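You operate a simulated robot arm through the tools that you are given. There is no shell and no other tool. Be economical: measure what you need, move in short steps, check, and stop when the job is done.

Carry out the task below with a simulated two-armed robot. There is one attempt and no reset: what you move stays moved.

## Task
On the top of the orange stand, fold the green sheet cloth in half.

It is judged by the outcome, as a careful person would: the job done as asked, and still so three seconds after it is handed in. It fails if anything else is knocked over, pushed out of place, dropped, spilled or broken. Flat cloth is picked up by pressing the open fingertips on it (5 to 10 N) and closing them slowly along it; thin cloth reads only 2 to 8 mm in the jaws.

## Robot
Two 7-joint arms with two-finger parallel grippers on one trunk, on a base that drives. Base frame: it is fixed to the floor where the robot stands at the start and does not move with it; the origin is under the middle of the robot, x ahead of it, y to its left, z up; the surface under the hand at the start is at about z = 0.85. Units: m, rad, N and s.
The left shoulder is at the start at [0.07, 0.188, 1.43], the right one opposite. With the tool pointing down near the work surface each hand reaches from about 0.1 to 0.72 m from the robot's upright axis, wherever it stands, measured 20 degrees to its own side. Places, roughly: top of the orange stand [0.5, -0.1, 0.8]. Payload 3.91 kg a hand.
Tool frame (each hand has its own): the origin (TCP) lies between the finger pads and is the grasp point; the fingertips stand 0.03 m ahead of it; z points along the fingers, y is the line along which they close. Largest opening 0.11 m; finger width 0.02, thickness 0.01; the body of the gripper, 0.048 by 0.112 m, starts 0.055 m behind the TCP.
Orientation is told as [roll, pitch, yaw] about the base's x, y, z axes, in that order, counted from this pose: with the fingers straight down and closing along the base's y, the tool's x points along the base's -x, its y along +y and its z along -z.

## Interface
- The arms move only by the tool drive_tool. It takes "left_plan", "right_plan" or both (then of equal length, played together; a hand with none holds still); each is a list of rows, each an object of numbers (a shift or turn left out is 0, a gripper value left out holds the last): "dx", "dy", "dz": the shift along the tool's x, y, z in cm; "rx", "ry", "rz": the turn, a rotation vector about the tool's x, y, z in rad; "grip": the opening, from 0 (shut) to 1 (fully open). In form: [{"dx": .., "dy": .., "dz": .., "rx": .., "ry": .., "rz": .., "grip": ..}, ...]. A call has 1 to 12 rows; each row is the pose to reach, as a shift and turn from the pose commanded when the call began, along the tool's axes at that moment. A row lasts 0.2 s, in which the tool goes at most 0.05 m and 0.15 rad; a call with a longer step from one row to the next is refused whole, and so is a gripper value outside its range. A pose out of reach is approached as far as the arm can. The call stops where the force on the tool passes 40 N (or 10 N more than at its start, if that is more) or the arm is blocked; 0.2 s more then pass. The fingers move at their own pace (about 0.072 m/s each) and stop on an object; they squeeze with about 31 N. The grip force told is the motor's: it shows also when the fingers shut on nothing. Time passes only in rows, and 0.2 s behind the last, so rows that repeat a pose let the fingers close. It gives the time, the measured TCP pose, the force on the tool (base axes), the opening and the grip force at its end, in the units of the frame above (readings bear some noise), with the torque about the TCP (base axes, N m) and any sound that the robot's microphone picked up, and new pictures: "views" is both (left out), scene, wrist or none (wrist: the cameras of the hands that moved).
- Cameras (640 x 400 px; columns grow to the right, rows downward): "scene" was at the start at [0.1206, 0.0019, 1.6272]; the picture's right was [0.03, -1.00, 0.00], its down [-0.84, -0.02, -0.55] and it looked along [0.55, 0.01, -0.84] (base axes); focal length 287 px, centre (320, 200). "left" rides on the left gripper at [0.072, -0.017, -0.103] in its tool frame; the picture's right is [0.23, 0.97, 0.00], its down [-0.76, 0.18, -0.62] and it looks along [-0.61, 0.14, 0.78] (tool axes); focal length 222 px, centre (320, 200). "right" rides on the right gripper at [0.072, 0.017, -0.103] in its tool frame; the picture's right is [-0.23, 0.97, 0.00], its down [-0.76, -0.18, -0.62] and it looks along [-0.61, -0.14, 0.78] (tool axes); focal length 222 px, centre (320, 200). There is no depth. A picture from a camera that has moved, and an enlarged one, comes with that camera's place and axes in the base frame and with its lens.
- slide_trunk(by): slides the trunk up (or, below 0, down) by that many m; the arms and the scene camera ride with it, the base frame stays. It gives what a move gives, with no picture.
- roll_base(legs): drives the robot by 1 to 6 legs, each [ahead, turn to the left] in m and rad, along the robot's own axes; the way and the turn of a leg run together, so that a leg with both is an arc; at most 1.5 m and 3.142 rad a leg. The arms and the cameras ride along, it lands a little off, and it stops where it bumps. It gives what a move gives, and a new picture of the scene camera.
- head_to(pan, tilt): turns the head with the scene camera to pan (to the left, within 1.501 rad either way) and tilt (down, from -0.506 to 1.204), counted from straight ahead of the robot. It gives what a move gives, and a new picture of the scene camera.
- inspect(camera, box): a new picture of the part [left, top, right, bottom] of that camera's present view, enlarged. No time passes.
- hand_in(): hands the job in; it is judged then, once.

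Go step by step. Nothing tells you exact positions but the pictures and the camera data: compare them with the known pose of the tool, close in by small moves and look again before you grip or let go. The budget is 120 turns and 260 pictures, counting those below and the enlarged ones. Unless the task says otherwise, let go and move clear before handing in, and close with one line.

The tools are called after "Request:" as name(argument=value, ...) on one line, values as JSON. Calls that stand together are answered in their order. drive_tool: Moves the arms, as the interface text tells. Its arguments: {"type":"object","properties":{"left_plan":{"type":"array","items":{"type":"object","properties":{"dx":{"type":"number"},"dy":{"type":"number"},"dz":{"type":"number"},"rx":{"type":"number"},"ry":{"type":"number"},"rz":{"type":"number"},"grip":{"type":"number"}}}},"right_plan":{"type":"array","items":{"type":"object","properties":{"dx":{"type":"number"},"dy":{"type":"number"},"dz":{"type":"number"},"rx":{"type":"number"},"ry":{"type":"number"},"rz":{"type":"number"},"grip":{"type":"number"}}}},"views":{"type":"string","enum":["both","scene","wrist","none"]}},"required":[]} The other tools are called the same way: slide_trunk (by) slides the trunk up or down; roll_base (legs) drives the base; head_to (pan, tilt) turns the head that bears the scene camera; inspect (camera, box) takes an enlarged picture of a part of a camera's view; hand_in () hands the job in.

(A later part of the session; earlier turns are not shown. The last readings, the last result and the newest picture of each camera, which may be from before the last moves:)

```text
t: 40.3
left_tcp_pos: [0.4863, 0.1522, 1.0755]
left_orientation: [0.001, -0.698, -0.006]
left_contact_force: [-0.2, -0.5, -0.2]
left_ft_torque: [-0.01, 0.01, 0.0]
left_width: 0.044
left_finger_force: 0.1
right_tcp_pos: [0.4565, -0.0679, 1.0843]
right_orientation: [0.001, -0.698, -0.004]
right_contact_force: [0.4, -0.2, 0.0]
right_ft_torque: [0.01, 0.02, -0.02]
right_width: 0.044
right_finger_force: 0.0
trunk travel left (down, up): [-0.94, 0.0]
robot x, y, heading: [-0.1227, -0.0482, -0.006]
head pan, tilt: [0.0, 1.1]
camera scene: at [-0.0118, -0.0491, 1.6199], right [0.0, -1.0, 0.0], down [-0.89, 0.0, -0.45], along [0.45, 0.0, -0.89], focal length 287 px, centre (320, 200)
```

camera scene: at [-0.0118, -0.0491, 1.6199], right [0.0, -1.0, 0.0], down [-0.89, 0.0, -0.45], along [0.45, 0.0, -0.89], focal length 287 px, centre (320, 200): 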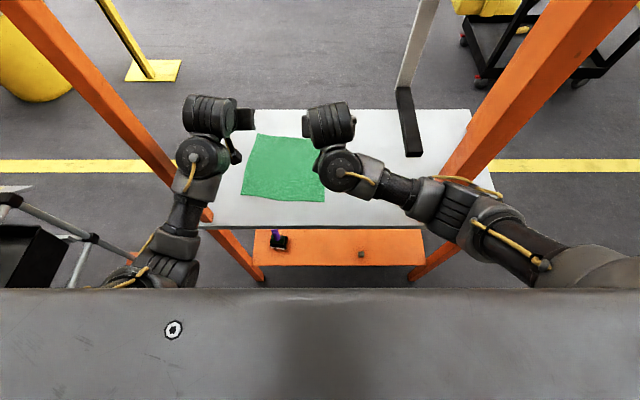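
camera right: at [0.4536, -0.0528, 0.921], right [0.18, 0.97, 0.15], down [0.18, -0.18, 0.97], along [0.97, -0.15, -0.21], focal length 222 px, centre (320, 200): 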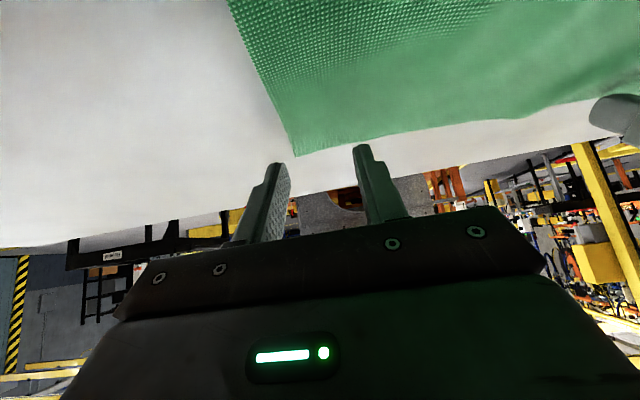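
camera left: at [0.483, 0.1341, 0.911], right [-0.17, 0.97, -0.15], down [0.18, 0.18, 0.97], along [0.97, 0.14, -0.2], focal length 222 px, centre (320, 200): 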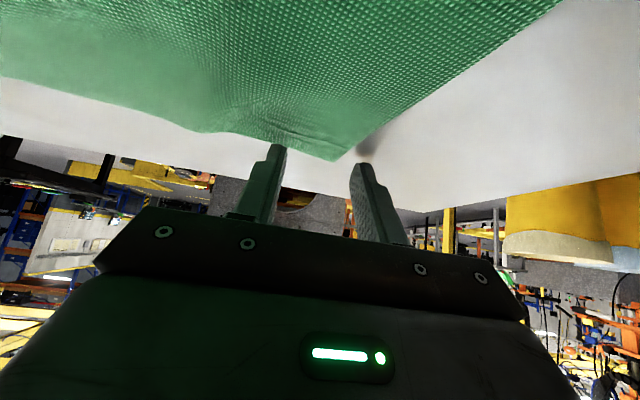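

Request:
slide_trunk(by=-0.17)

Request:
head_to(pan=0.0, tilt=1.05)

```text
t: 42.2
left_tcp_pos: [0.4868, 0.1522, 0.9058]
left_orientation: [0.0, -0.701, -0.006]
left_contact_force: [0.0, -0.9, 0.5]
left_ft_torque: [-0.01, 0.02, 0.0]
left_width: 0.0442
left_finger_force: 0.2
right_tcp_pos: [0.4563, -0.0683, 0.9149]
right_orientation: [0.001, -0.7, -0.005]
right_contact_force: [-1.0, 0.7, -0.1]
right_ft_torque: [-0.03, 0.0, -0.02]
right_width: 0.044
right_finger_force: 0.2
trunk travel left (down, up): [-0.77, 0.17]
robot x, y, heading: [-0.1246, -0.05, -0.002]
head pan, tilt: [0.0, 1.1]
```

```text
t: 42.9
left_tcp_pos: [0.4863, 0.151, 0.9063]
left_orientation: [0.0, -0.7, -0.006]
left_contact_force: [-0.2, 0.6, 0.4]
left_ft_torque: [-0.01, 0.0, -0.03]
left_width: 0.0438
left_finger_force: 0.1
right_tcp_pos: [0.4568, -0.0681, 0.915]
right_orientation: [-0.001, -0.699, -0.005]
right_contact_force: [-0.2, 0.3, 0.5]
right_ft_torque: [0.0, 0.02, 0.0]
right_width: 0.0438
right_finger_force: 0.1
trunk travel left (down, up): [-0.77, 0.17]
robot x, y, heading: [-0.1239, -0.0489, -0.005]
head pan, tilt: [0.0, 1.051]
camera scene: at [-0.009, -0.049, 1.4531], right [0.0, -1.0, 0.0], down [-0.87, 0.0, -0.5], along [0.5, 0.0, -0.87], focal length 287 px, centre (320, 200)
```

scene: 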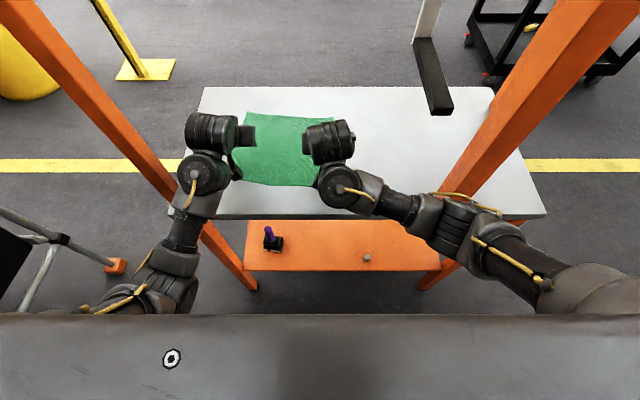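

The cloth was nudged to about far-left (0.63, 0.164) and far-right (0.61, −0.086), with the surface at z=0.85. I'll move both hands above the grasp points, about 2–3 cm inside the corners, at safe height.

Request:
drive_tool(left_plan=[{"dx": -2.8, "dy": -0.5, "dz": 2.1}, {"dx": -5.6, "dy": -1, "dz": 4.3}, {"dx": -8.4, "dy": -1.6, "dz": 6.4}, {"dx": -8.4, "dy": -1.6, "dz": 6.4}], right_plan=[{"dx": -2.9, "dy": 0.4, "dz": 2.6}, {"dx": -5.8, "dy": 0.9, "dz": 5.2}, {"dx": -8.6, "dy": 1.3, "dz": 7.8}, {"dx": -8.6, "dy": 1.3, "dz": 7.8}])

```text
t: 43.9
left_tcp_pos: [0.5898, 0.1341, 0.9113]
left_orientation: [0.0, -0.7, -0.007]
left_contact_force: [0.2, 0.9, -0.2]
left_ft_torque: [-0.03, -0.03, 0.0]
left_width: 0.0438
left_finger_force: 0.0
right_tcp_pos: [0.5713, -0.0535, 0.9107]
right_orientation: [0.001, -0.703, -0.005]
right_contact_force: [-1.2, 0.3, -0.1]
right_ft_torque: [0.01, -0.02, 0.0]
right_width: 0.0441
right_finger_force: 0.1
trunk travel left (down, up): [-0.77, 0.17]
robot x, y, heading: [-0.1252, -0.0459, -0.006]
head pan, tilt: [0.0, 1.051]
camera scene: at [-0.0102, -0.0491, 1.4532], right [0.0, -1.0, 0.0], down [-0.87, 0.0, -0.5], along [0.5, 0.0, -0.87], focal length 287 px, centre (320, 200)
camera right: at [0.449, -0.0362, 0.9421], right [0.18, 0.97, 0.15], down [0.18, -0.18, 0.97], along [0.97, -0.15, -0.21], focal length 222 px, centre (320, 200)
camera left: at [0.4681, 0.1173, 0.943], right [-0.17, 0.97, -0.15], down [0.18, 0.18, 0.97], along [0.97, 0.14, -0.21], focal length 222 px, centre (320, 200)
```

scene: 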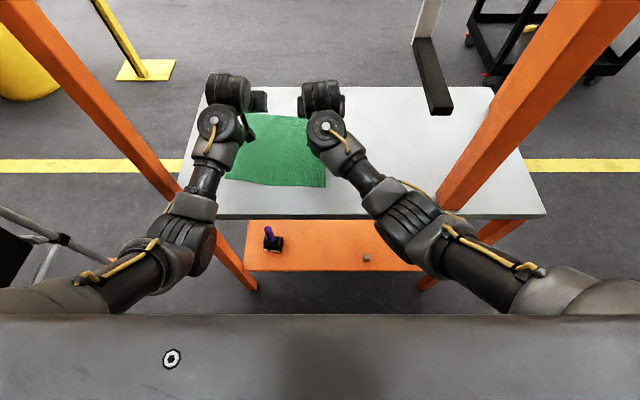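
right: 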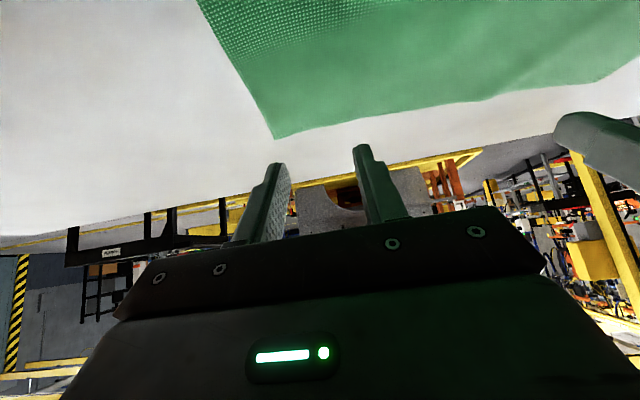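
left: 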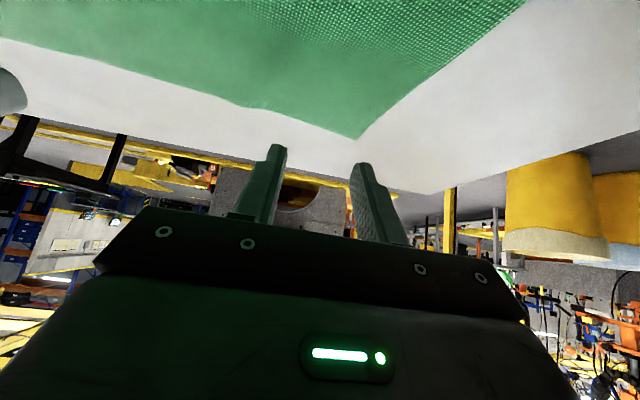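

The wrist cameras confirm the corners at (0.632, 0.164) and (0.608, −0.090), so both hands are well placed. Lowering straight down to contact.

Request:
drive_tool(left_plan=[{"dx": 0.8, "dz": 0.95}, {"dx": 1.6, "dz": 1.9}, {"dx": 1.9, "dz": 2.3}, {"dx": 1.9, "dz": 2.3}], right_plan=[{"dx": 0.8, "dz": 0.95}, {"dx": 1.6, "dz": 1.9}, {"dx": 1.9, "dz": 2.3}, {"dx": 1.9, "dz": 2.3}], views="none")

```text
t: 44.9
left_tcp_pos: [0.5915, 0.1348, 0.881]
left_orientation: [0.001, -0.702, -0.005]
left_contact_force: [0.6, 0.3, 2.3]
left_ft_torque: [0.06, -0.02, 0.0]
left_width: 0.0443
left_finger_force: 0.0
right_tcp_pos: [0.5722, -0.0528, 0.8816]
right_orientation: [0.001, -0.701, -0.006]
right_contact_force: [-0.2, 1.1, -0.2]
right_ft_torque: [0.0, 0.03, 0.01]
right_width: 0.0439
right_finger_force: 0.1
trunk travel left (down, up): [-0.77, 0.17]
robot x, y, heading: [-0.1225, -0.0484, -0.001]
head pan, tilt: [0.0, 1.051]
```

Left is just touching and right not quite. Lowering slightly more.

Request:
drive_tool(left_plan=[{"dx": 0.13, "dz": 0.15}, {"dx": 0.19, "dz": 0.23}], right_plan=[{"dx": 0.19, "dz": 0.23}, {"dx": 0.32, "dz": 0.38}], views="wrist")

```text
t: 45.5
left_tcp_pos: [0.5916, 0.1351, 0.8799]
left_orientation: [-0.002, -0.703, -0.004]
left_contact_force: [0.8, -1.0, 7.2]
left_ft_torque: [0.14, -0.14, -0.01]
left_width: 0.0437
left_finger_force: 0.1
right_tcp_pos: [0.5716, -0.0546, 0.8803]
right_orientation: [0.001, -0.709, -0.004]
right_contact_force: [2.2, 0.6, 14.1]
right_ft_torque: [-0.11, -0.26, 0.0]
right_width: 0.0442
right_finger_force: 0.1
trunk travel left (down, up): [-0.77, 0.17]
robot x, y, heading: [-0.1268, -0.0482, -0.006]
head pan, tilt: [0.0, 1.051]
camera right: at [0.4496, -0.0361, 0.9107], right [0.18, 0.97, 0.15], down [0.17, -0.18, 0.97], along [0.97, -0.15, -0.2], focal length 222 px, centre (320, 200)
camera left: at [0.4681, 0.1182, 0.9117], right [-0.17, 0.97, -0.15], down [0.18, 0.18, 0.97], along [0.97, 0.14, -0.2], focal length 222 px, centre (320, 200)
```

right: 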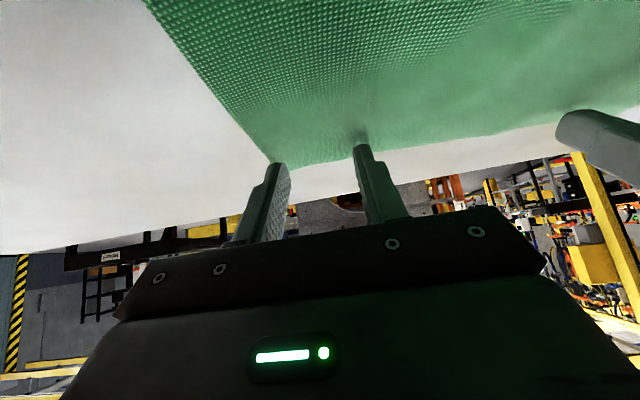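
left: 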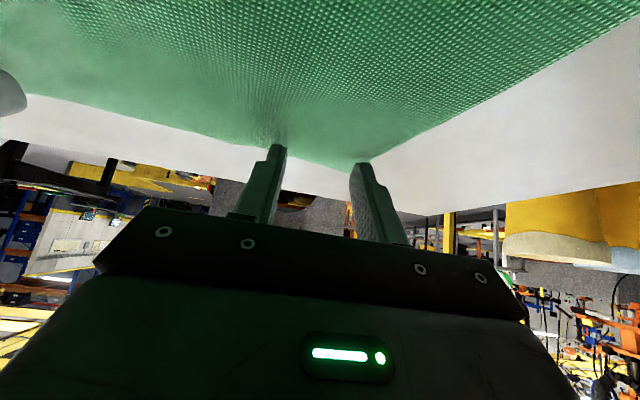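

Contact is about 7 N left and 14 N right. I'll ease the right slightly and close both slowly.

Request:
drive_tool(left_plan=[{"grip": 0.36}, {"grip": 0.32}, {"grip": 0.28}, {"grip": 0.24}, {"grip": 0.2}, {"grip": 0.16}, {"grip": 0.12}, {"grip": 0.08}, {"grip": 0.04}, {"grip": 0.0}, {"grip": 0.0}, {"grip": 0.0}], right_plan=[{"dx": -0.05, "dz": -0.06, "grip": 0.36}, {"dx": -0.05, "dz": -0.06, "grip": 0.32}, {"dx": -0.05, "dz": -0.06, "grip": 0.28}, {"dx": -0.05, "dz": -0.06, "grip": 0.24}, {"dx": -0.05, "dz": -0.06, "grip": 0.2}, {"dx": -0.05, "dz": -0.06, "grip": 0.16}, {"dx": -0.05, "dz": -0.06, "grip": 0.12}, {"dx": -0.05, "dz": -0.06, "grip": 0.08}, {"dx": -0.05, "dz": -0.06, "grip": 0.04}, {"dx": -0.05, "dz": -0.06, "grip": 0.0}, {"dx": -0.05, "dz": -0.06, "grip": 0.0}, {"dx": -0.05, "dz": -0.06, "grip": 0.0}])

```text
t: 48.1
left_tcp_pos: [0.5894, 0.1352, 0.88]
left_orientation: [0.001, -0.703, -0.005]
left_contact_force: [0.1, 0.4, 4.6]
left_ft_torque: [0.04, -0.1, 0.04]
left_width: 0.0
left_finger_force: 31.3
right_tcp_pos: [0.5701, -0.0542, 0.8791]
right_orientation: [0.0, -0.706, -0.004]
right_contact_force: [-0.1, -1.6, 24.6]
right_ft_torque: [-0.07, -0.3, -0.03]
right_width: 0.0018
right_finger_force: 31.0
trunk travel left (down, up): [-0.77, 0.17]
robot x, y, heading: [-0.1257, -0.0472, -0.003]
head pan, tilt: [0.0, 1.051]
camera scene: at [-0.0138, -0.0492, 1.4536], right [0.0, -1.0, 0.0], down [-0.87, 0.0, -0.5], along [0.5, 0.0, -0.87], focal length 287 px, centre (320, 200)
camera right: at [0.4482, -0.0368, 0.9109], right [0.18, 0.97, 0.15], down [0.17, -0.18, 0.97], along [0.97, -0.15, -0.2], focal length 222 px, centre (320, 200)
camera left: at [0.4667, 0.1183, 0.9118], right [-0.17, 0.97, -0.15], down [0.18, 0.18, 0.97], along [0.97, 0.14, -0.2], focal length 222 px, centre (320, 200)
```

scene: 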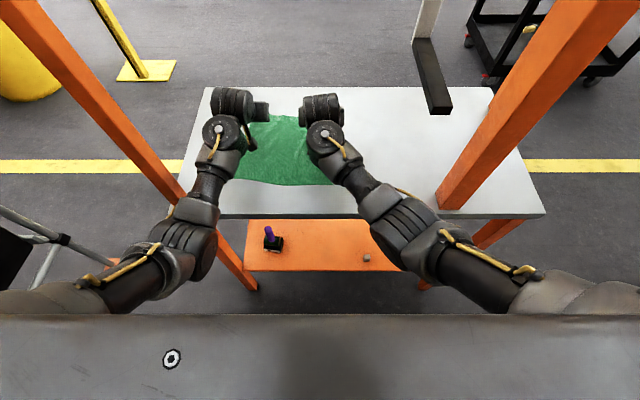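
right: 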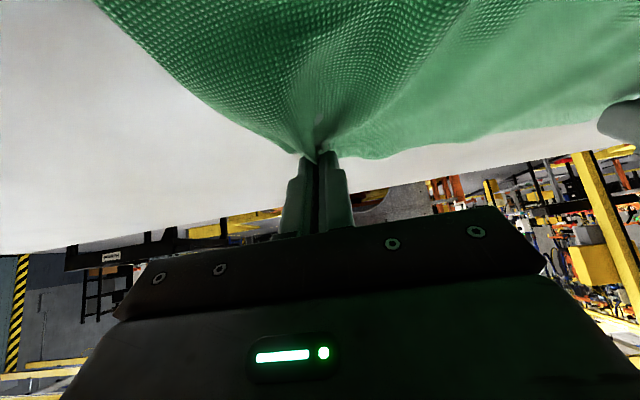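
left: 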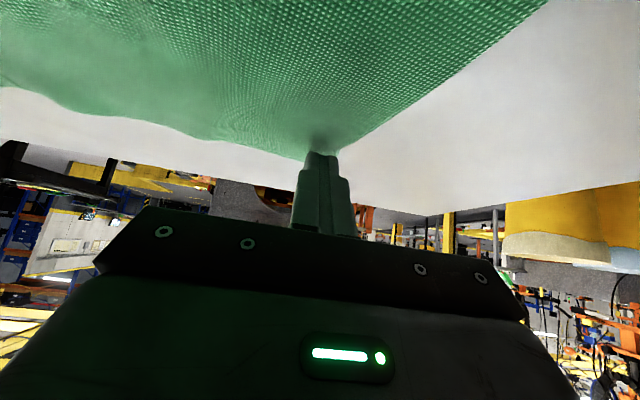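

The right hand has a pinch (1.8 mm), but the left slid over the cloth. I'll lift the left, reopen it, shift a little inward and press harder.

Request:
drive_tool(left_plan=[{"dx": -0.8, "dz": -0.95}, {"dx": -0.8, "dz": -0.95, "dy": -0.8, "grip": 0.4}, {"dx": -0.8, "dz": -0.95, "dy": -0.8, "grip": 0.4}, {"dx": -0.3, "dz": -0.35, "dy": -0.8}, {"dx": 0.1, "dz": 0.12, "dy": -0.8}, {"dx": 0.2, "dz": 0.25, "dy": -0.8}, {"dx": 0.2, "dz": 0.25, "dy": -0.8}], right_plan=[{"dx": -0.1, "dz": -0.1}, {"dx": -0.1, "dz": -0.1}, {"dx": -0.1, "dz": -0.1}, {"dx": -0.1, "dz": -0.1}, {"dx": -0.1, "dz": -0.1}, {"dx": -0.1, "dz": -0.1}, {"dx": -0.1, "dz": -0.1}], views="wrist")

```text
t: 49.7
left_tcp_pos: [0.5908, 0.128, 0.8792]
left_orientation: [-0.001, -0.708, -0.004]
left_contact_force: [0.4, 0.8, 19.4]
left_ft_torque: [-0.48, -0.19, 0.01]
left_width: 0.0436
left_finger_force: 0.2
right_tcp_pos: [0.5691, -0.0553, 0.8799]
right_orientation: [-0.001, -0.701, -0.006]
right_contact_force: [0.8, 1.7, 7.2]
right_ft_torque: [0.0, -0.09, 0.02]
right_width: 0.0018
right_finger_force: 31.2
trunk travel left (down, up): [-0.77, 0.17]
robot x, y, heading: [-0.1248, -0.0489, -0.005]
head pan, tilt: [0.0, 1.051]
camera right: at [0.4482, -0.0372, 0.9116], right [0.18, 0.97, 0.15], down [0.18, -0.18, 0.97], along [0.97, -0.15, -0.21], focal length 222 px, centre (320, 200)
camera left: at [0.4682, 0.1109, 0.9104], right [-0.17, 0.97, -0.15], down [0.17, 0.18, 0.97], along [0.97, 0.14, -0.2], focal length 222 px, centre (320, 200)
```

right: 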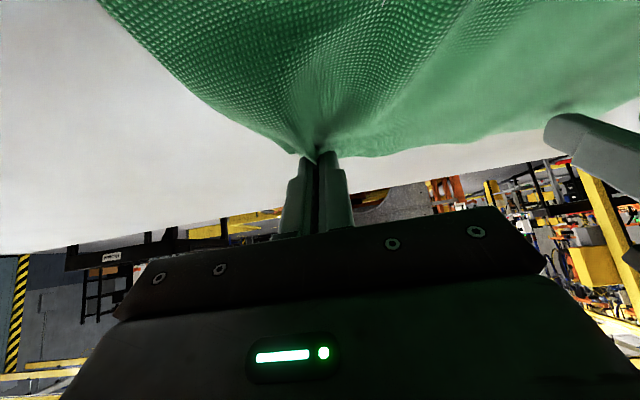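
left: 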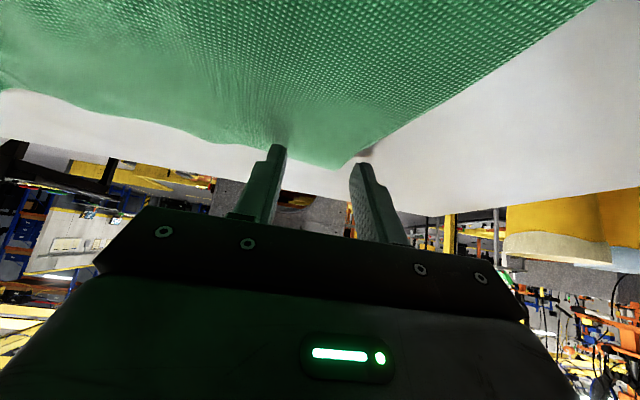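

The corner has pulled inward, so the outer left finger is now off the cloth. Shifting inward another 1.5 cm with slightly less force.

Request:
drive_tool(left_plan=[{"dx": -0.5, "dz": -0.6}, {"dx": -0.5, "dz": -0.6, "dy": -1.5}, {"dx": -0.1, "dz": -0.1, "dy": -1.5}, {"dx": -0.03, "dz": -0.04, "dy": -1.5}, {"dx": -0.03, "dz": -0.04, "dy": -1.5}], views="wrist")

```text
t: 50.9
left_tcp_pos: [0.5903, 0.1112, 0.8802]
left_orientation: [-0.001, -0.709, -0.005]
left_contact_force: [-1.4, 0.2, 20.4]
left_ft_torque: [0.1, -0.21, 0.0]
left_width: 0.044
left_finger_force: 0.1
right_tcp_pos: [0.5708, -0.0553, 0.8807]
right_orientation: [-0.001, -0.701, -0.004]
right_contact_force: [0.6, -0.6, 4.1]
right_ft_torque: [0.0, 0.0, 0.01]
right_width: 0.0019
right_finger_force: 31.1
trunk travel left (down, up): [-0.77, 0.17]
robot x, y, heading: [-0.1269, -0.0488, 0.0]
head pan, tilt: [0.0, 1.051]
camera left: at [0.4676, 0.0954, 0.9109], right [-0.17, 0.97, -0.15], down [0.17, 0.18, 0.97], along [0.97, 0.14, -0.2], focal length 222 px, centre (320, 200)
```

left: 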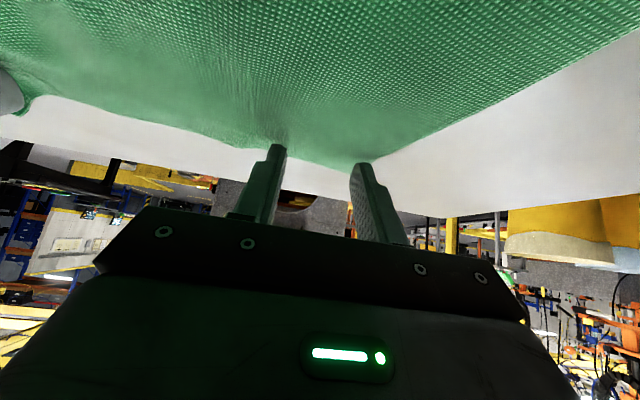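

Both left fingers are on the cloth now. Closing the left slowly.

Request:
drive_tool(left_plan=[{"grip": 0.36}, {"grip": 0.32}, {"grip": 0.28}, {"grip": 0.24}, {"grip": 0.2}, {"grip": 0.16}, {"grip": 0.12}, {"grip": 0.08}, {"grip": 0.04}, {"grip": 0.0}, {"grip": 0.0}, {"grip": 0.0}])

```text
t: 53.5
left_tcp_pos: [0.5898, 0.1118, 0.8815]
left_orientation: [0.0, -0.707, -0.006]
left_contact_force: [-0.3, -8.8, 26.5]
left_ft_torque: [-0.22, -0.3, -0.14]
left_width: 0.0021
left_finger_force: 30.6
right_tcp_pos: [0.5702, -0.0545, 0.8812]
right_orientation: [0.002, -0.703, -0.006]
right_contact_force: [0.5, 9.9, -0.2]
right_ft_torque: [0.26, -0.03, 0.1]
right_width: 0.0017
right_finger_force: 31.3
trunk travel left (down, up): [-0.77, 0.17]
robot x, y, heading: [-0.1232, -0.0463, 0.0]
head pan, tilt: [0.0, 1.051]
camera scene: at [-0.0135, -0.0498, 1.4535], right [0.0, -1.0, 0.0], down [-0.87, 0.0, -0.5], along [0.5, 0.0, -0.87], focal length 287 px, centre (320, 200)
camera left: at [0.4671, 0.095, 0.9109], right [-0.17, 0.97, -0.15], down [0.18, 0.18, 0.97], along [0.97, 0.14, -0.2], focal length 222 px, centre (320, 200)
```

scene: 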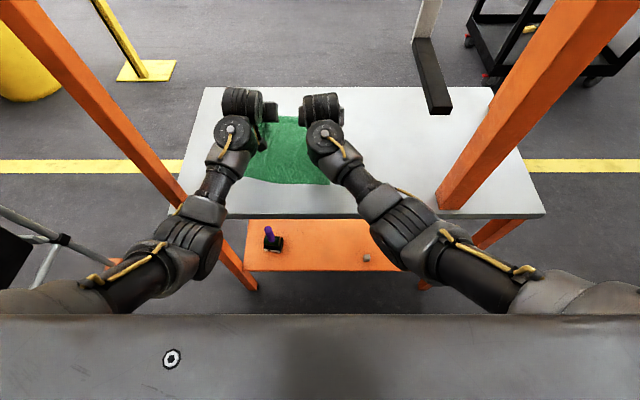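
left: 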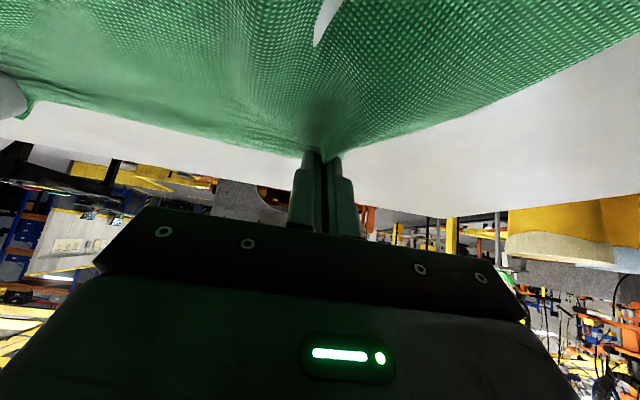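

Both hands now hold cloth (about 2 mm each), with some sideways tension between them. I'll ease the hands together slightly, lift 5 cm and check the grip.

Request:
drive_tool(left_plan=[{"dy": -0.3, "dx": -0.6, "dz": -0.75}, {"dy": -0.3, "dx": -1.9, "dz": -2.3}, {"dy": -0.3, "dx": -3.2, "dz": -3.8}, {"dy": -0.3, "dx": -3.2, "dz": -3.8}], right_plan=[{"dy": 0.3, "dx": -0.6, "dz": -0.75}, {"dy": 0.3, "dx": -1.9, "dz": -2.3}, {"dy": 0.3, "dx": -3.2, "dz": -3.8}, {"dy": 0.3, "dx": -3.2, "dz": -3.8}])

```text
t: 54.5
left_tcp_pos: [0.5907, 0.1092, 0.9261]
left_orientation: [0.0, -0.7, -0.004]
left_contact_force: [-0.3, -2.8, -0.8]
left_ft_torque: [-0.14, 0.01, -0.06]
left_width: 0.0019
left_finger_force: 30.8
right_tcp_pos: [0.5743, -0.0523, 0.9285]
right_orientation: [0.001, -0.7, -0.005]
right_contact_force: [1.0, 2.8, 1.3]
right_ft_torque: [0.08, -0.03, 0.01]
right_width: 0.0021
right_finger_force: 31.1
trunk travel left (down, up): [-0.77, 0.17]
robot x, y, heading: [-0.125, -0.0491, -0.004]
head pan, tilt: [0.0, 1.051]
camera scene: at [-0.0085, -0.0488, 1.453], right [0.0, -1.0, 0.0], down [-0.87, 0.0, -0.5], along [0.5, 0.0, -0.87], focal length 287 px, centre (320, 200)
camera right: at [0.4512, -0.0346, 0.9596], right [0.18, 0.97, 0.15], down [0.18, -0.18, 0.97], along [0.97, -0.15, -0.21], focal length 222 px, centre (320, 200)
camera left: at [0.4694, 0.0935, 0.9575], right [-0.17, 0.97, -0.15], down [0.18, 0.18, 0.97], along [0.97, 0.14, -0.21], focal length 222 px, centre (320, 200)
```

scene: 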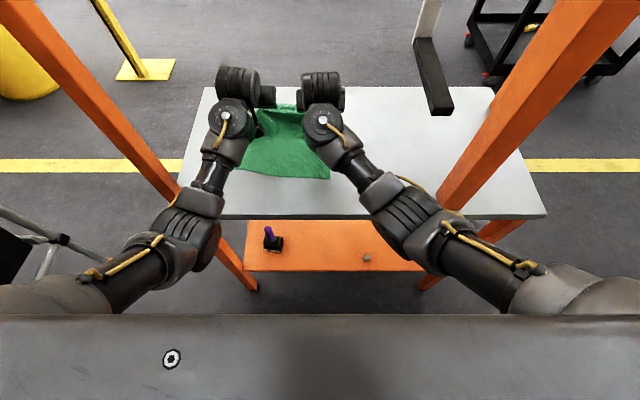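
right: 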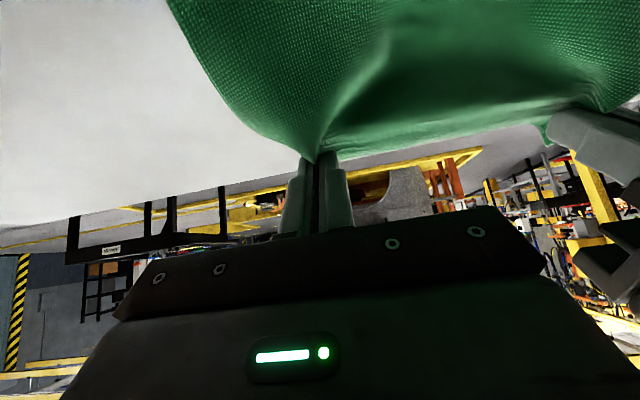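
left: 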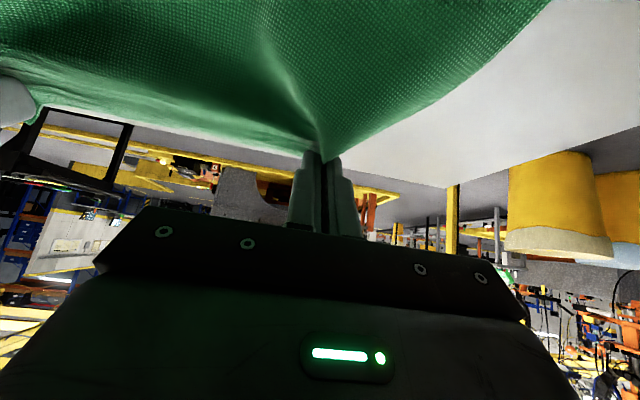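

Both corners are up and held. The near edge lies at x≈0.40–0.43, so I'll carry the held edge back in a low arc and lay it just inside the near edge.

Request:
drive_tool(left_plan=[{"dx": 1.27, "dz": -2.38, "dy": 0.1}, {"dx": 2.6, "dz": -4.67, "dy": 0.3}, {"dx": 4.9, "dz": -6.61, "dy": 0.5}, {"dx": 7.77, "dz": -7.85, "dy": 0.6}, {"dx": 9.3, "dz": -8.0, "dy": 0.7}, {"dx": 10.84, "dz": -8.08, "dy": 0.8}, {"dx": 13.38, "dz": -7.86, "dy": 0.8}, {"dx": 13.38, "dz": -7.86, "dy": 0.8}], right_plan=[{"dx": 1.27, "dz": -2.38, "dy": 0.1}, {"dx": 2.6, "dz": -4.67, "dy": 0.2}, {"dx": 4.9, "dz": -6.61, "dy": 0.3}, {"dx": 7.77, "dz": -7.85, "dy": 0.4}, {"dx": 9.4, "dz": -8.05, "dy": 0.5}, {"dx": 11.0, "dz": -8.21, "dy": 0.6}, {"dx": 13.74, "dz": -7.9, "dy": 0.7}, {"dx": 13.74, "dz": -7.9, "dy": 0.7}])

```text
t: 56.3
left_tcp_pos: [0.4391, 0.118, 0.8989]
left_orientation: [-0.001, -0.701, -0.003]
left_contact_force: [0.2, -5.8, -0.7]
left_ft_torque: [-0.18, 0.02, -0.09]
left_width: 0.0017
left_finger_force: 30.6
right_tcp_pos: [0.4168, -0.0455, 0.8993]
right_orientation: [-0.002, -0.701, -0.005]
right_contact_force: [1.0, 4.8, -0.6]
right_ft_torque: [0.09, 0.0, 0.08]
right_width: 0.0017
right_finger_force: 31.6
trunk travel left (down, up): [-0.77, 0.17]
robot x, y, heading: [-0.1222, -0.0463, -0.008]
head pan, tilt: [0.0, 1.051]
camera scene: at [-0.0081, -0.0492, 1.453], right [0.0, -1.0, 0.0], down [-0.87, 0.0, -0.5], along [0.5, 0.0, -0.87], focal length 287 px, centre (320, 200)
camera right: at [0.2943, -0.0276, 0.9301], right [0.18, 0.97, 0.15], down [0.18, -0.18, 0.97], along [0.97, -0.15, -0.21], focal length 222 px, centre (320, 200)
camera left: at [0.3169, 0.1015, 0.93], right [-0.17, 0.97, -0.15], down [0.18, 0.18, 0.97], along [0.97, 0.14, -0.21], focal length 222 px, centre (320, 200)
```

scene: 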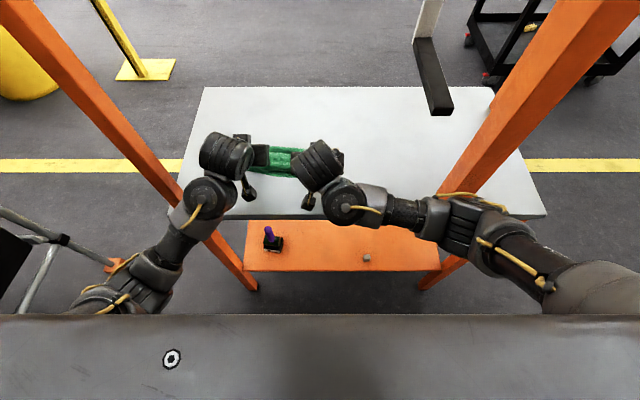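
right: 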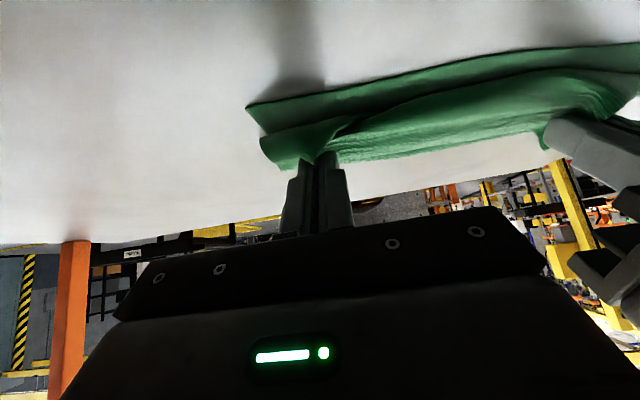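
left: 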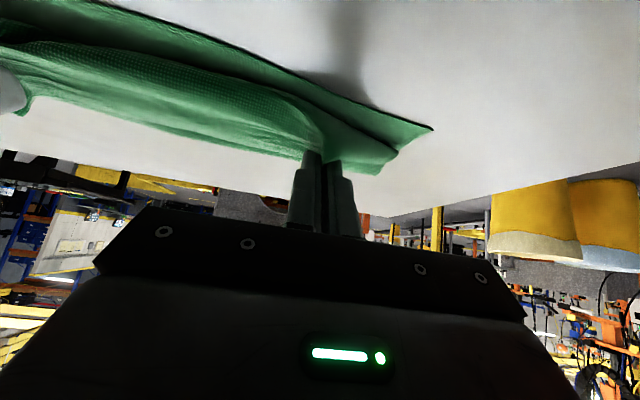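

The lower near edge runs from (0.429, 0.179) to (0.394, −0.074). I'll bring the tips the last 2–3 cm back and lower them onto it.

Request:
drive_tool(left_plan=[{"dx": 0.8, "dz": -0.6}, {"dx": 1.6, "dz": -0.6}, {"dx": 2.3, "dz": 0.05}, {"dx": 2.3, "dz": 0.05}], right_plan=[{"dx": 1.1, "dz": -0.9}, {"dx": 2.3, "dz": -1.6}, {"dx": 3.26, "dz": -0.8}, {"dx": 3.26, "dz": -0.8}])

```text
t: 57.3
left_tcp_pos: [0.4235, 0.1181, 0.8833]
left_orientation: [-0.002, -0.698, -0.005]
left_contact_force: [-2.1, -6.7, -0.1]
left_ft_torque: [-0.15, 0.03, -0.07]
left_width: 0.0019
left_finger_force: 31.1
right_tcp_pos: [0.3858, -0.0447, 0.8845]
right_orientation: [0.001, -0.7, -0.004]
right_contact_force: [1.6, 7.0, -0.1]
right_ft_torque: [0.17, -0.04, 0.09]
right_width: 0.0018
right_finger_force: 31.4
trunk travel left (down, up): [-0.77, 0.17]
robot x, y, heading: [-0.1264, -0.0471, -0.001]
head pan, tilt: [0.0, 1.051]
camera scene: at [-0.009, -0.0489, 1.4531], right [0.0, -1.0, 0.0], down [-0.87, 0.0, -0.5], along [0.5, 0.0, -0.87], focal length 287 px, centre (320, 200)
camera right: at [0.2639, -0.0266, 0.916], right [0.18, 0.97, 0.15], down [0.18, -0.18, 0.97], along [0.97, -0.15, -0.21], focal length 222 px, centre (320, 200)
camera left: at [0.2994, 0.1012, 0.9153], right [-0.17, 0.97, -0.15], down [0.18, 0.18, 0.97], along [0.97, 0.14, -0.21], focal length 222 px, centre (320, 200)
```

scene: 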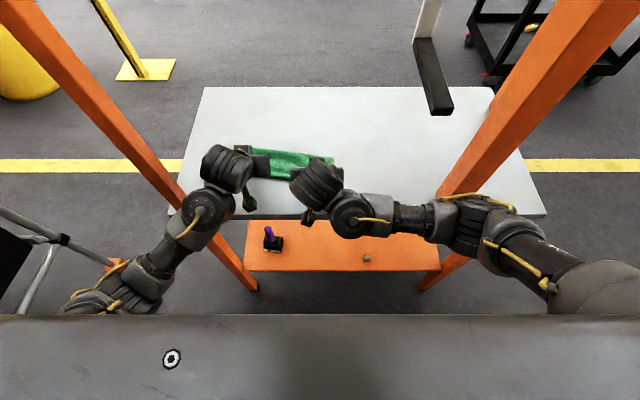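
right: 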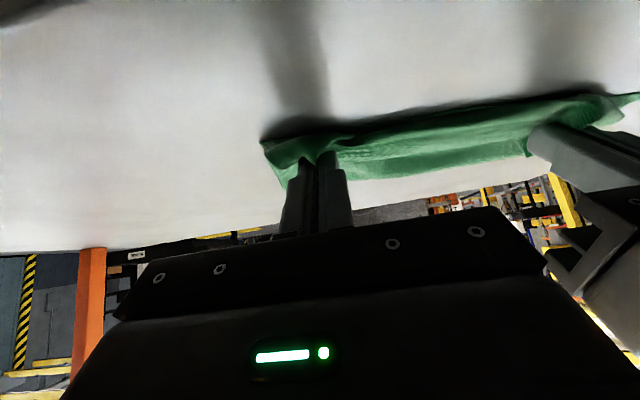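
left: 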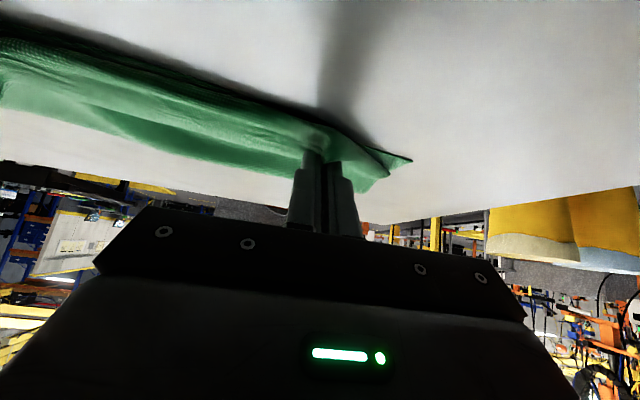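

Left needs about 1 cm more. Then I'll set both down and open slowly to spread the pleats.

Request:
drive_tool(left_plan=[{"dx": 0.7, "dz": -0.4}, {"dx": 0.8, "dz": -0.3}, {"dx": 0.8, "dz": -0.3, "grip": 0.05}, {"dx": 0.8, "dz": -0.3, "grip": 0.15}, {"dx": 0.8, "dz": -0.3, "grip": 0.25}, {"dx": 0.8, "dz": -0.3, "grip": 0.35}, {"dx": 0.8, "dz": -0.3, "grip": 0.45}, {"dx": 0.8, "dz": -0.3, "grip": 0.45}], right_plan=[{"dx": 0.1, "dz": 0.1}, {"dx": 0.19, "dz": 0.23}, {"dx": 0.19, "dz": 0.23, "grip": 0.05}, {"dx": 0.19, "dz": 0.23, "grip": 0.15}, {"dx": 0.19, "dz": 0.23, "grip": 0.25}, {"dx": 0.19, "dz": 0.23, "grip": 0.35}, {"dx": 0.19, "dz": 0.23, "grip": 0.45}, {"dx": 0.19, "dz": 0.23, "grip": 0.45}])

```text
t: 59.1
left_tcp_pos: [0.4137, 0.1185, 0.8812]
left_orientation: [-0.001, -0.699, -0.006]
left_contact_force: [0.0, -0.5, 2.6]
left_ft_torque: [0.02, -0.03, 0.02]
left_width: 0.0489
left_finger_force: 0.1
right_tcp_pos: [0.3864, -0.0446, 0.8817]
right_orientation: [0.001, -0.7, -0.004]
right_contact_force: [1.2, -0.8, -0.2]
right_ft_torque: [0.01, 0.0, -0.02]
right_width: 0.0493
right_finger_force: 0.0
trunk travel left (down, up): [-0.77, 0.17]
robot x, y, heading: [-0.1288, -0.0481, 0.0]
head pan, tilt: [0.0, 1.051]
camera scene: at [-0.0094, -0.0492, 1.4531], right [0.0, -1.0, 0.0], down [-0.87, 0.0, -0.5], along [0.5, 0.0, -0.87], focal length 287 px, centre (320, 200)
camera right: at [0.2641, -0.0272, 0.9133], right [0.18, 0.97, 0.15], down [0.18, -0.18, 0.97], along [0.97, -0.15, -0.21], focal length 222 px, centre (320, 200)
camera left: at [0.291, 0.1016, 0.9129], right [-0.17, 0.97, -0.15], down [0.18, 0.18, 0.97], along [0.97, 0.14, -0.21], focal length 222 px, centre (320, 200)
```

scene: 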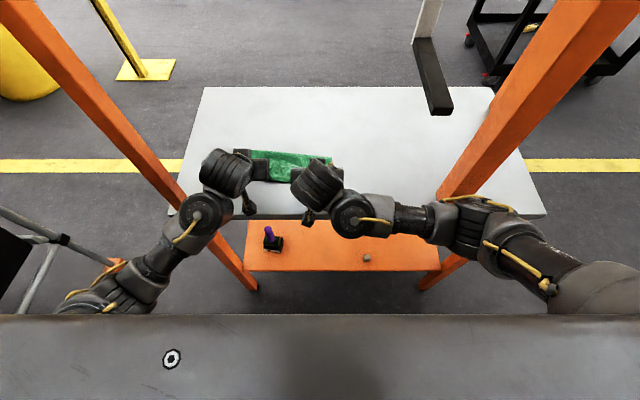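
right: 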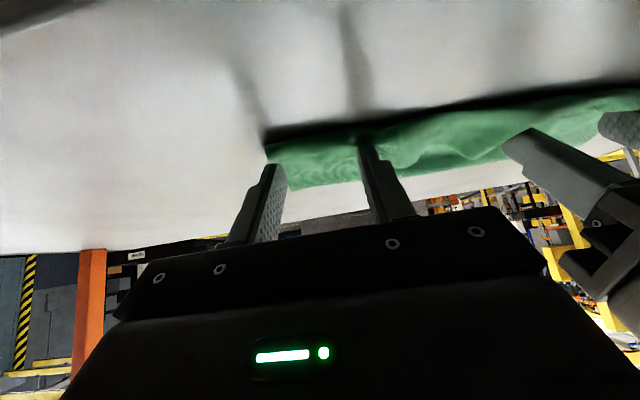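
left: 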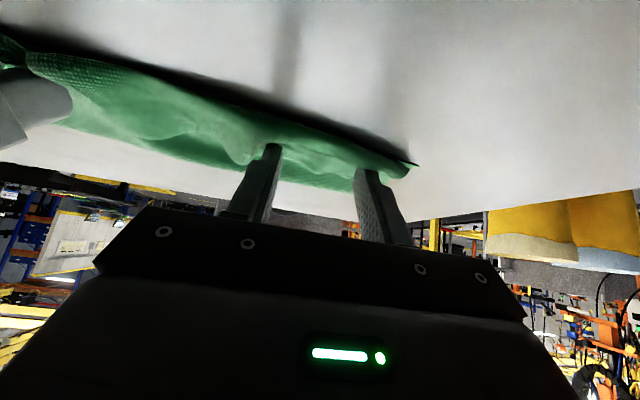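

The cloth is released and spreading. Backing both hands out along the fingers, then looking.

Request:
drive_tool(left_plan=[{"dx": -0.6, "dz": -0.8}, {"dx": -1.2, "dz": -3}, {"dx": -1.2, "dz": -7}, {"dx": -1.2, "dz": -11}, {"dx": -1.2, "dz": -15}, {"dx": -1.2, "dz": -15}], right_plan=[{"dx": -0.6, "dz": -0.8}, {"dx": -1.2, "dz": -3}, {"dx": -1.2, "dz": -7}, {"dx": -1.2, "dz": -11}, {"dx": -1.2, "dz": -15}, {"dx": -1.2, "dz": -15}])

```text
t: 60.5
left_tcp_pos: [0.3271, 0.1199, 1.0036]
left_orientation: [-0.001, -0.7, -0.006]
left_contact_force: [0.1, -0.1, 0.0]
left_ft_torque: [-0.01, 0.0, -0.01]
left_width: 0.0496
left_finger_force: 0.0
right_tcp_pos: [0.3255, -0.0445, 0.972]
right_orientation: [0.003, -0.703, -0.005]
right_contact_force: [-1.1, 0.2, -0.4]
right_ft_torque: [0.04, 0.01, -0.02]
right_width: 0.0494
right_finger_force: 0.0
right hand out of reach, approached as far as the arm can: row 5, 6
trunk travel left (down, up): [-0.77, 0.17]
robot x, y, heading: [-0.1248, -0.0517, -0.002]
head pan, tilt: [0.0, 1.051]
camera scene: at [-0.0084, -0.0484, 1.453], right [0.0, -1.0, 0.0], down [-0.87, 0.0, -0.5], along [0.5, 0.0, -0.87], focal length 287 px, centre (320, 200)
camera right: at [0.2025, -0.0269, 1.0033], right [0.18, 0.97, 0.15], down [0.18, -0.18, 0.97], along [0.97, -0.14, -0.21], focal length 222 px, centre (320, 200)
camera left: at [0.2049, 0.1024, 1.0353], right [-0.17, 0.97, -0.15], down [0.18, 0.18, 0.97], along [0.97, 0.14, -0.21], focal length 222 px, centre (320, 200)
```

scene: 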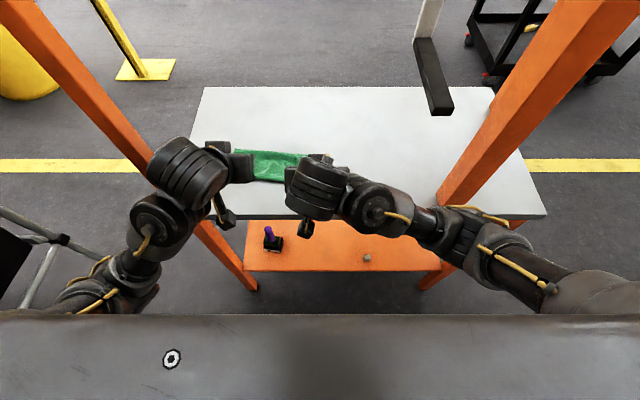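
right: 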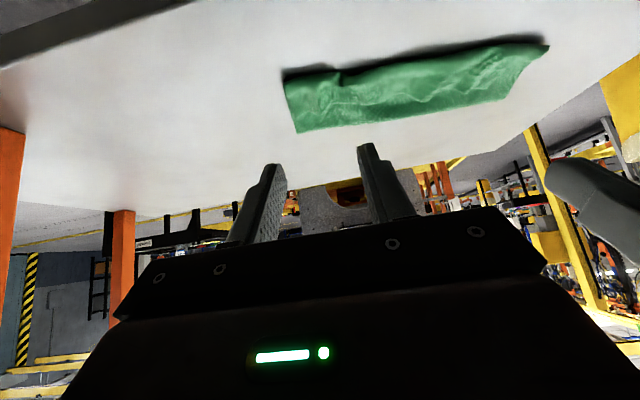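
left: 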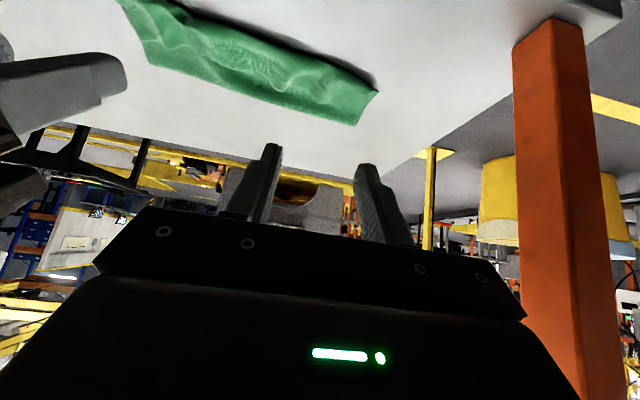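

It looks like a neat rectangular half-fold. I'll retract and straighten the hands to get an unobstructed view.

Request:
drive_tool(left_plan=[{"dx": 1.5, "dz": -1.3, "ry": 0.14}, {"dx": 3, "dz": -2.6, "ry": 0.28}, {"dx": 4.5, "dz": -3.9, "ry": 0.42}, {"dx": 6, "dz": -5.2, "ry": 0.56}, {"dx": 7.6, "dz": -6.4, "ry": 0.7}, {"dx": 7.6, "dz": -6.4, "ry": 0.7}], right_plan=[{"dx": 1.5, "dz": -1.3, "ry": 0.14}, {"dx": 3, "dz": -2.6, "ry": 0.28}, {"dx": 4.5, "dz": -3.9, "ry": 0.42}, {"dx": 6, "dz": -5.2, "ry": 0.56}, {"dx": 7.6, "dz": -6.4, "ry": 0.7}, {"dx": 7.6, "dz": -6.4, "ry": 0.7}])

Request:
inspect(camera="scene", box=[200, 110, 380, 222])

```text
t: 61.4
left_tcp_pos: [0.3243, 0.118, 1.0056]
left_orientation: [0.002, -0.702, -0.005]
left_contact_force: [0.9, -1.0, -0.5]
left_ft_torque: [0.0, 0.03, 0.0]
left_width: 0.0492
left_finger_force: 0.0
left hand out of reach, approached as far as the arm can: row 1, 2, 3, 4
right_tcp_pos: [0.289, -0.0781, 0.8787]
right_orientation: [0.011, -0.277, -0.006]
right_contact_force: [-22.5, -2.1, 23.1]
right_ft_torque: [-0.83, 0.52, -0.64]
right_width: 0.0506
right_finger_force: 1.6
right hand out of reach, approached as far as the arm can: row 1, 2, 3, 4
trunk travel left (down, up): [-0.77, 0.17]
robot x, y, heading: [-0.1216, -0.0508, 0.001]
head pan, tilt: [0.0, 1.051]
stopped in row 4 (right hand): the force on the tool passed its limit at 69 N (the readings are from after the stop); the commanded pose is now the measured one
camera scene: at [-0.0134, -0.0492, 1.4539], right [0.0, -1.0, 0.0], down [-0.87, 0.0, -0.5], along [0.5, 0.0, -0.87], focal length 287 px, centre (320, 200)
camera right: at [0.191, -0.0619, 0.9583], right [0.22, 0.97, 0.07], down [0.56, -0.19, 0.81], along [0.8, -0.14, -0.59], focal length 222 px, centre (320, 200)
camera left: at [0.2017, 0.1016, 1.0367], right [-0.17, 0.97, -0.15], down [0.18, 0.18, 0.97], along [0.97, 0.14, -0.2], focal length 222 px, centre (320, 200)
```

scene: 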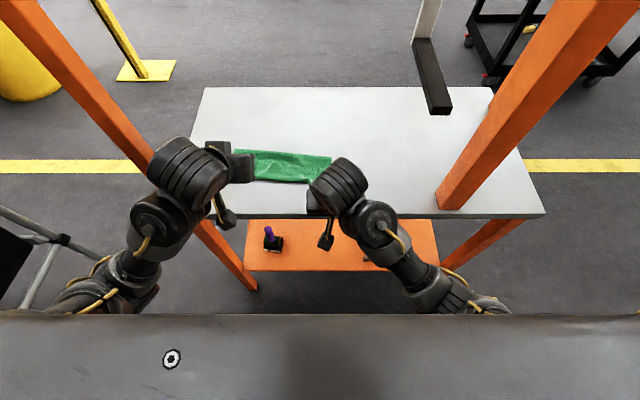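
right: 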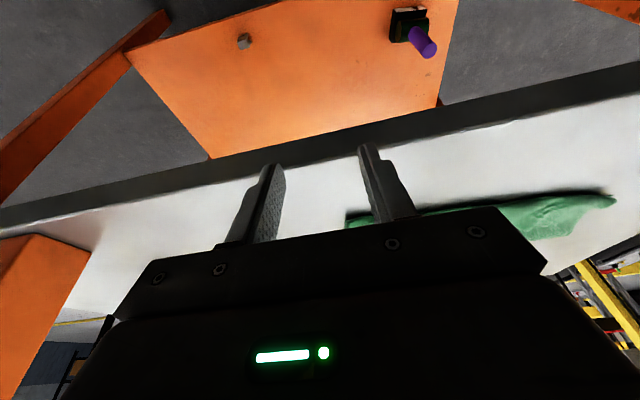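
left: 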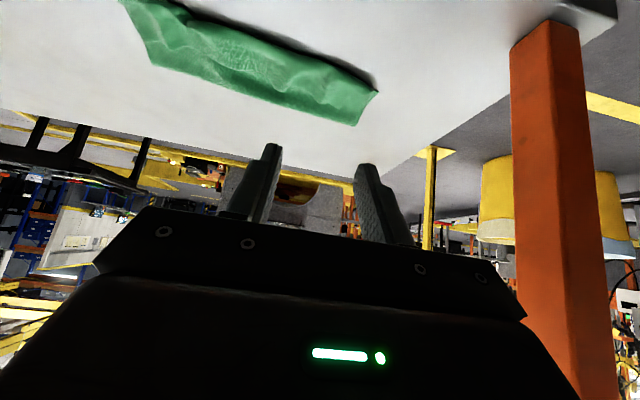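

```text
3.56 times, centred on (290, 166) of scene
camera zoom: at [-0.0134, -0.0492, 1.4539], right [0.0, -1.0, 0.0], down [-0.87, 0.0, -0.5], along [0.5, 0.0, -0.87], focal length 1019 px, centre (427, 321)
```

zoom: 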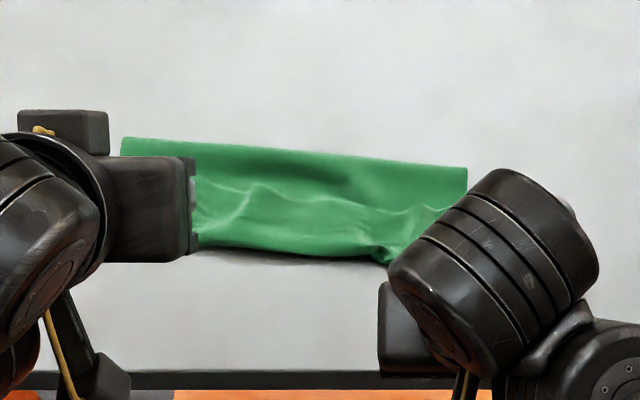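

The right arm ran into a reach limit while retracting, dipped and touched the table edge. I'll lift it gently off.

Request:
drive_tool(right_plan=[{"dz": -1}, {"dz": -2}, {"dz": -3}, {"dz": -4}])

```text
t: 62.4
left_tcp_pos: [0.3227, 0.1179, 1.006]
left_orientation: [0.0, -0.705, -0.005]
left_contact_force: [0.1, 0.5, 0.0]
left_ft_torque: [0.01, 0.0, -0.04]
left_width: 0.0496
left_finger_force: 0.1
right_tcp_pos: [0.2895, -0.0793, 0.8795]
right_orientation: [0.011, -0.281, -0.003]
right_contact_force: [-21.5, -2.4, 28.7]
right_ft_torque: [-1.0, 0.45, -0.72]
right_width: 0.0506
right_finger_force: 1.4
right hand out of reach, approached as far as the arm can: row 1, 2, 3, 4
trunk travel left (down, up): [-0.77, 0.17]
robot x, y, heading: [-0.1266, -0.0459, -0.006]
head pan, tilt: [0.0, 1.051]
camera scene: at [-0.0158, -0.0489, 1.4538], right [0.0, -1.0, 0.0], down [-0.87, 0.0, -0.5], along [0.5, 0.0, -0.87], focal length 287 px, centre (320, 200)
camera right: at [0.1906, -0.062, 0.9578], right [0.22, 0.97, 0.07], down [0.56, -0.19, 0.81], along [0.8, -0.14, -0.58], focal length 222 px, centre (320, 200)
```

scene: 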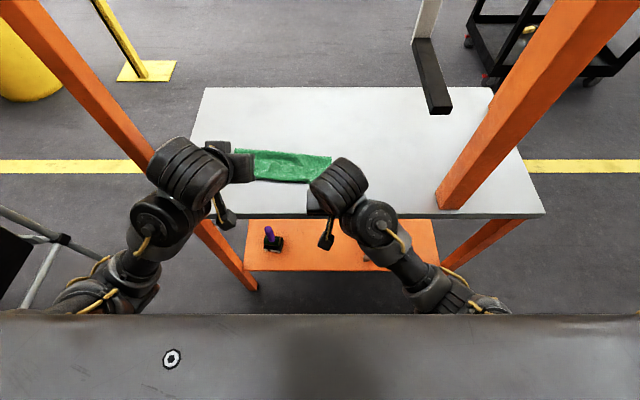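
right: 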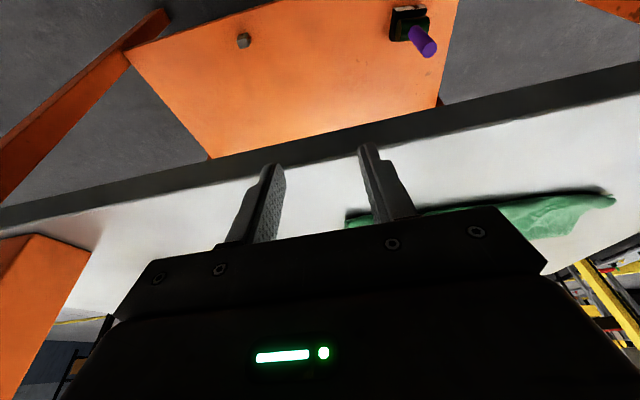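

The right arm can't lift on its own from here, so I'll raise the trunk to carry both hands up.

Request:
slide_trunk(by=0.1)

Request:
inspect(camera="scene", box=[160, 90, 480, 290])

```text
t: 63.7
left_tcp_pos: [0.3275, 0.1185, 1.1031]
left_orientation: [0.0, -0.7, -0.005]
left_contact_force: [-0.6, -0.4, -0.4]
left_ft_torque: [-0.03, 0.0, 0.0]
left_width: 0.0495
left_finger_force: 0.1
right_tcp_pos: [0.2937, -0.0782, 0.9763]
right_orientation: [0.011, -0.275, -0.003]
right_contact_force: [0.4, -0.2, -0.9]
right_ft_torque: [-0.03, -0.01, -0.01]
right_width: 0.0497
right_finger_force: 0.1
trunk travel left (down, up): [-0.87, 0.07]
robot x, y, heading: [-0.1245, -0.0474, -0.003]
head pan, tilt: [0.0, 1.051]
```

```text
2.00 times, centred on (320, 190) of scene
camera zoom: at [-0.0087, -0.0489, 1.553], right [0.0, -1.0, 0.0], down [-0.87, 0.0, -0.5], along [0.5, 0.0, -0.87], focal length 573 px, centre (320, 220)
```

zoom: 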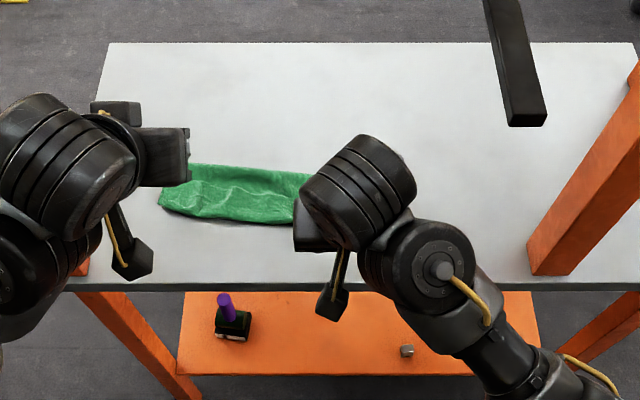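

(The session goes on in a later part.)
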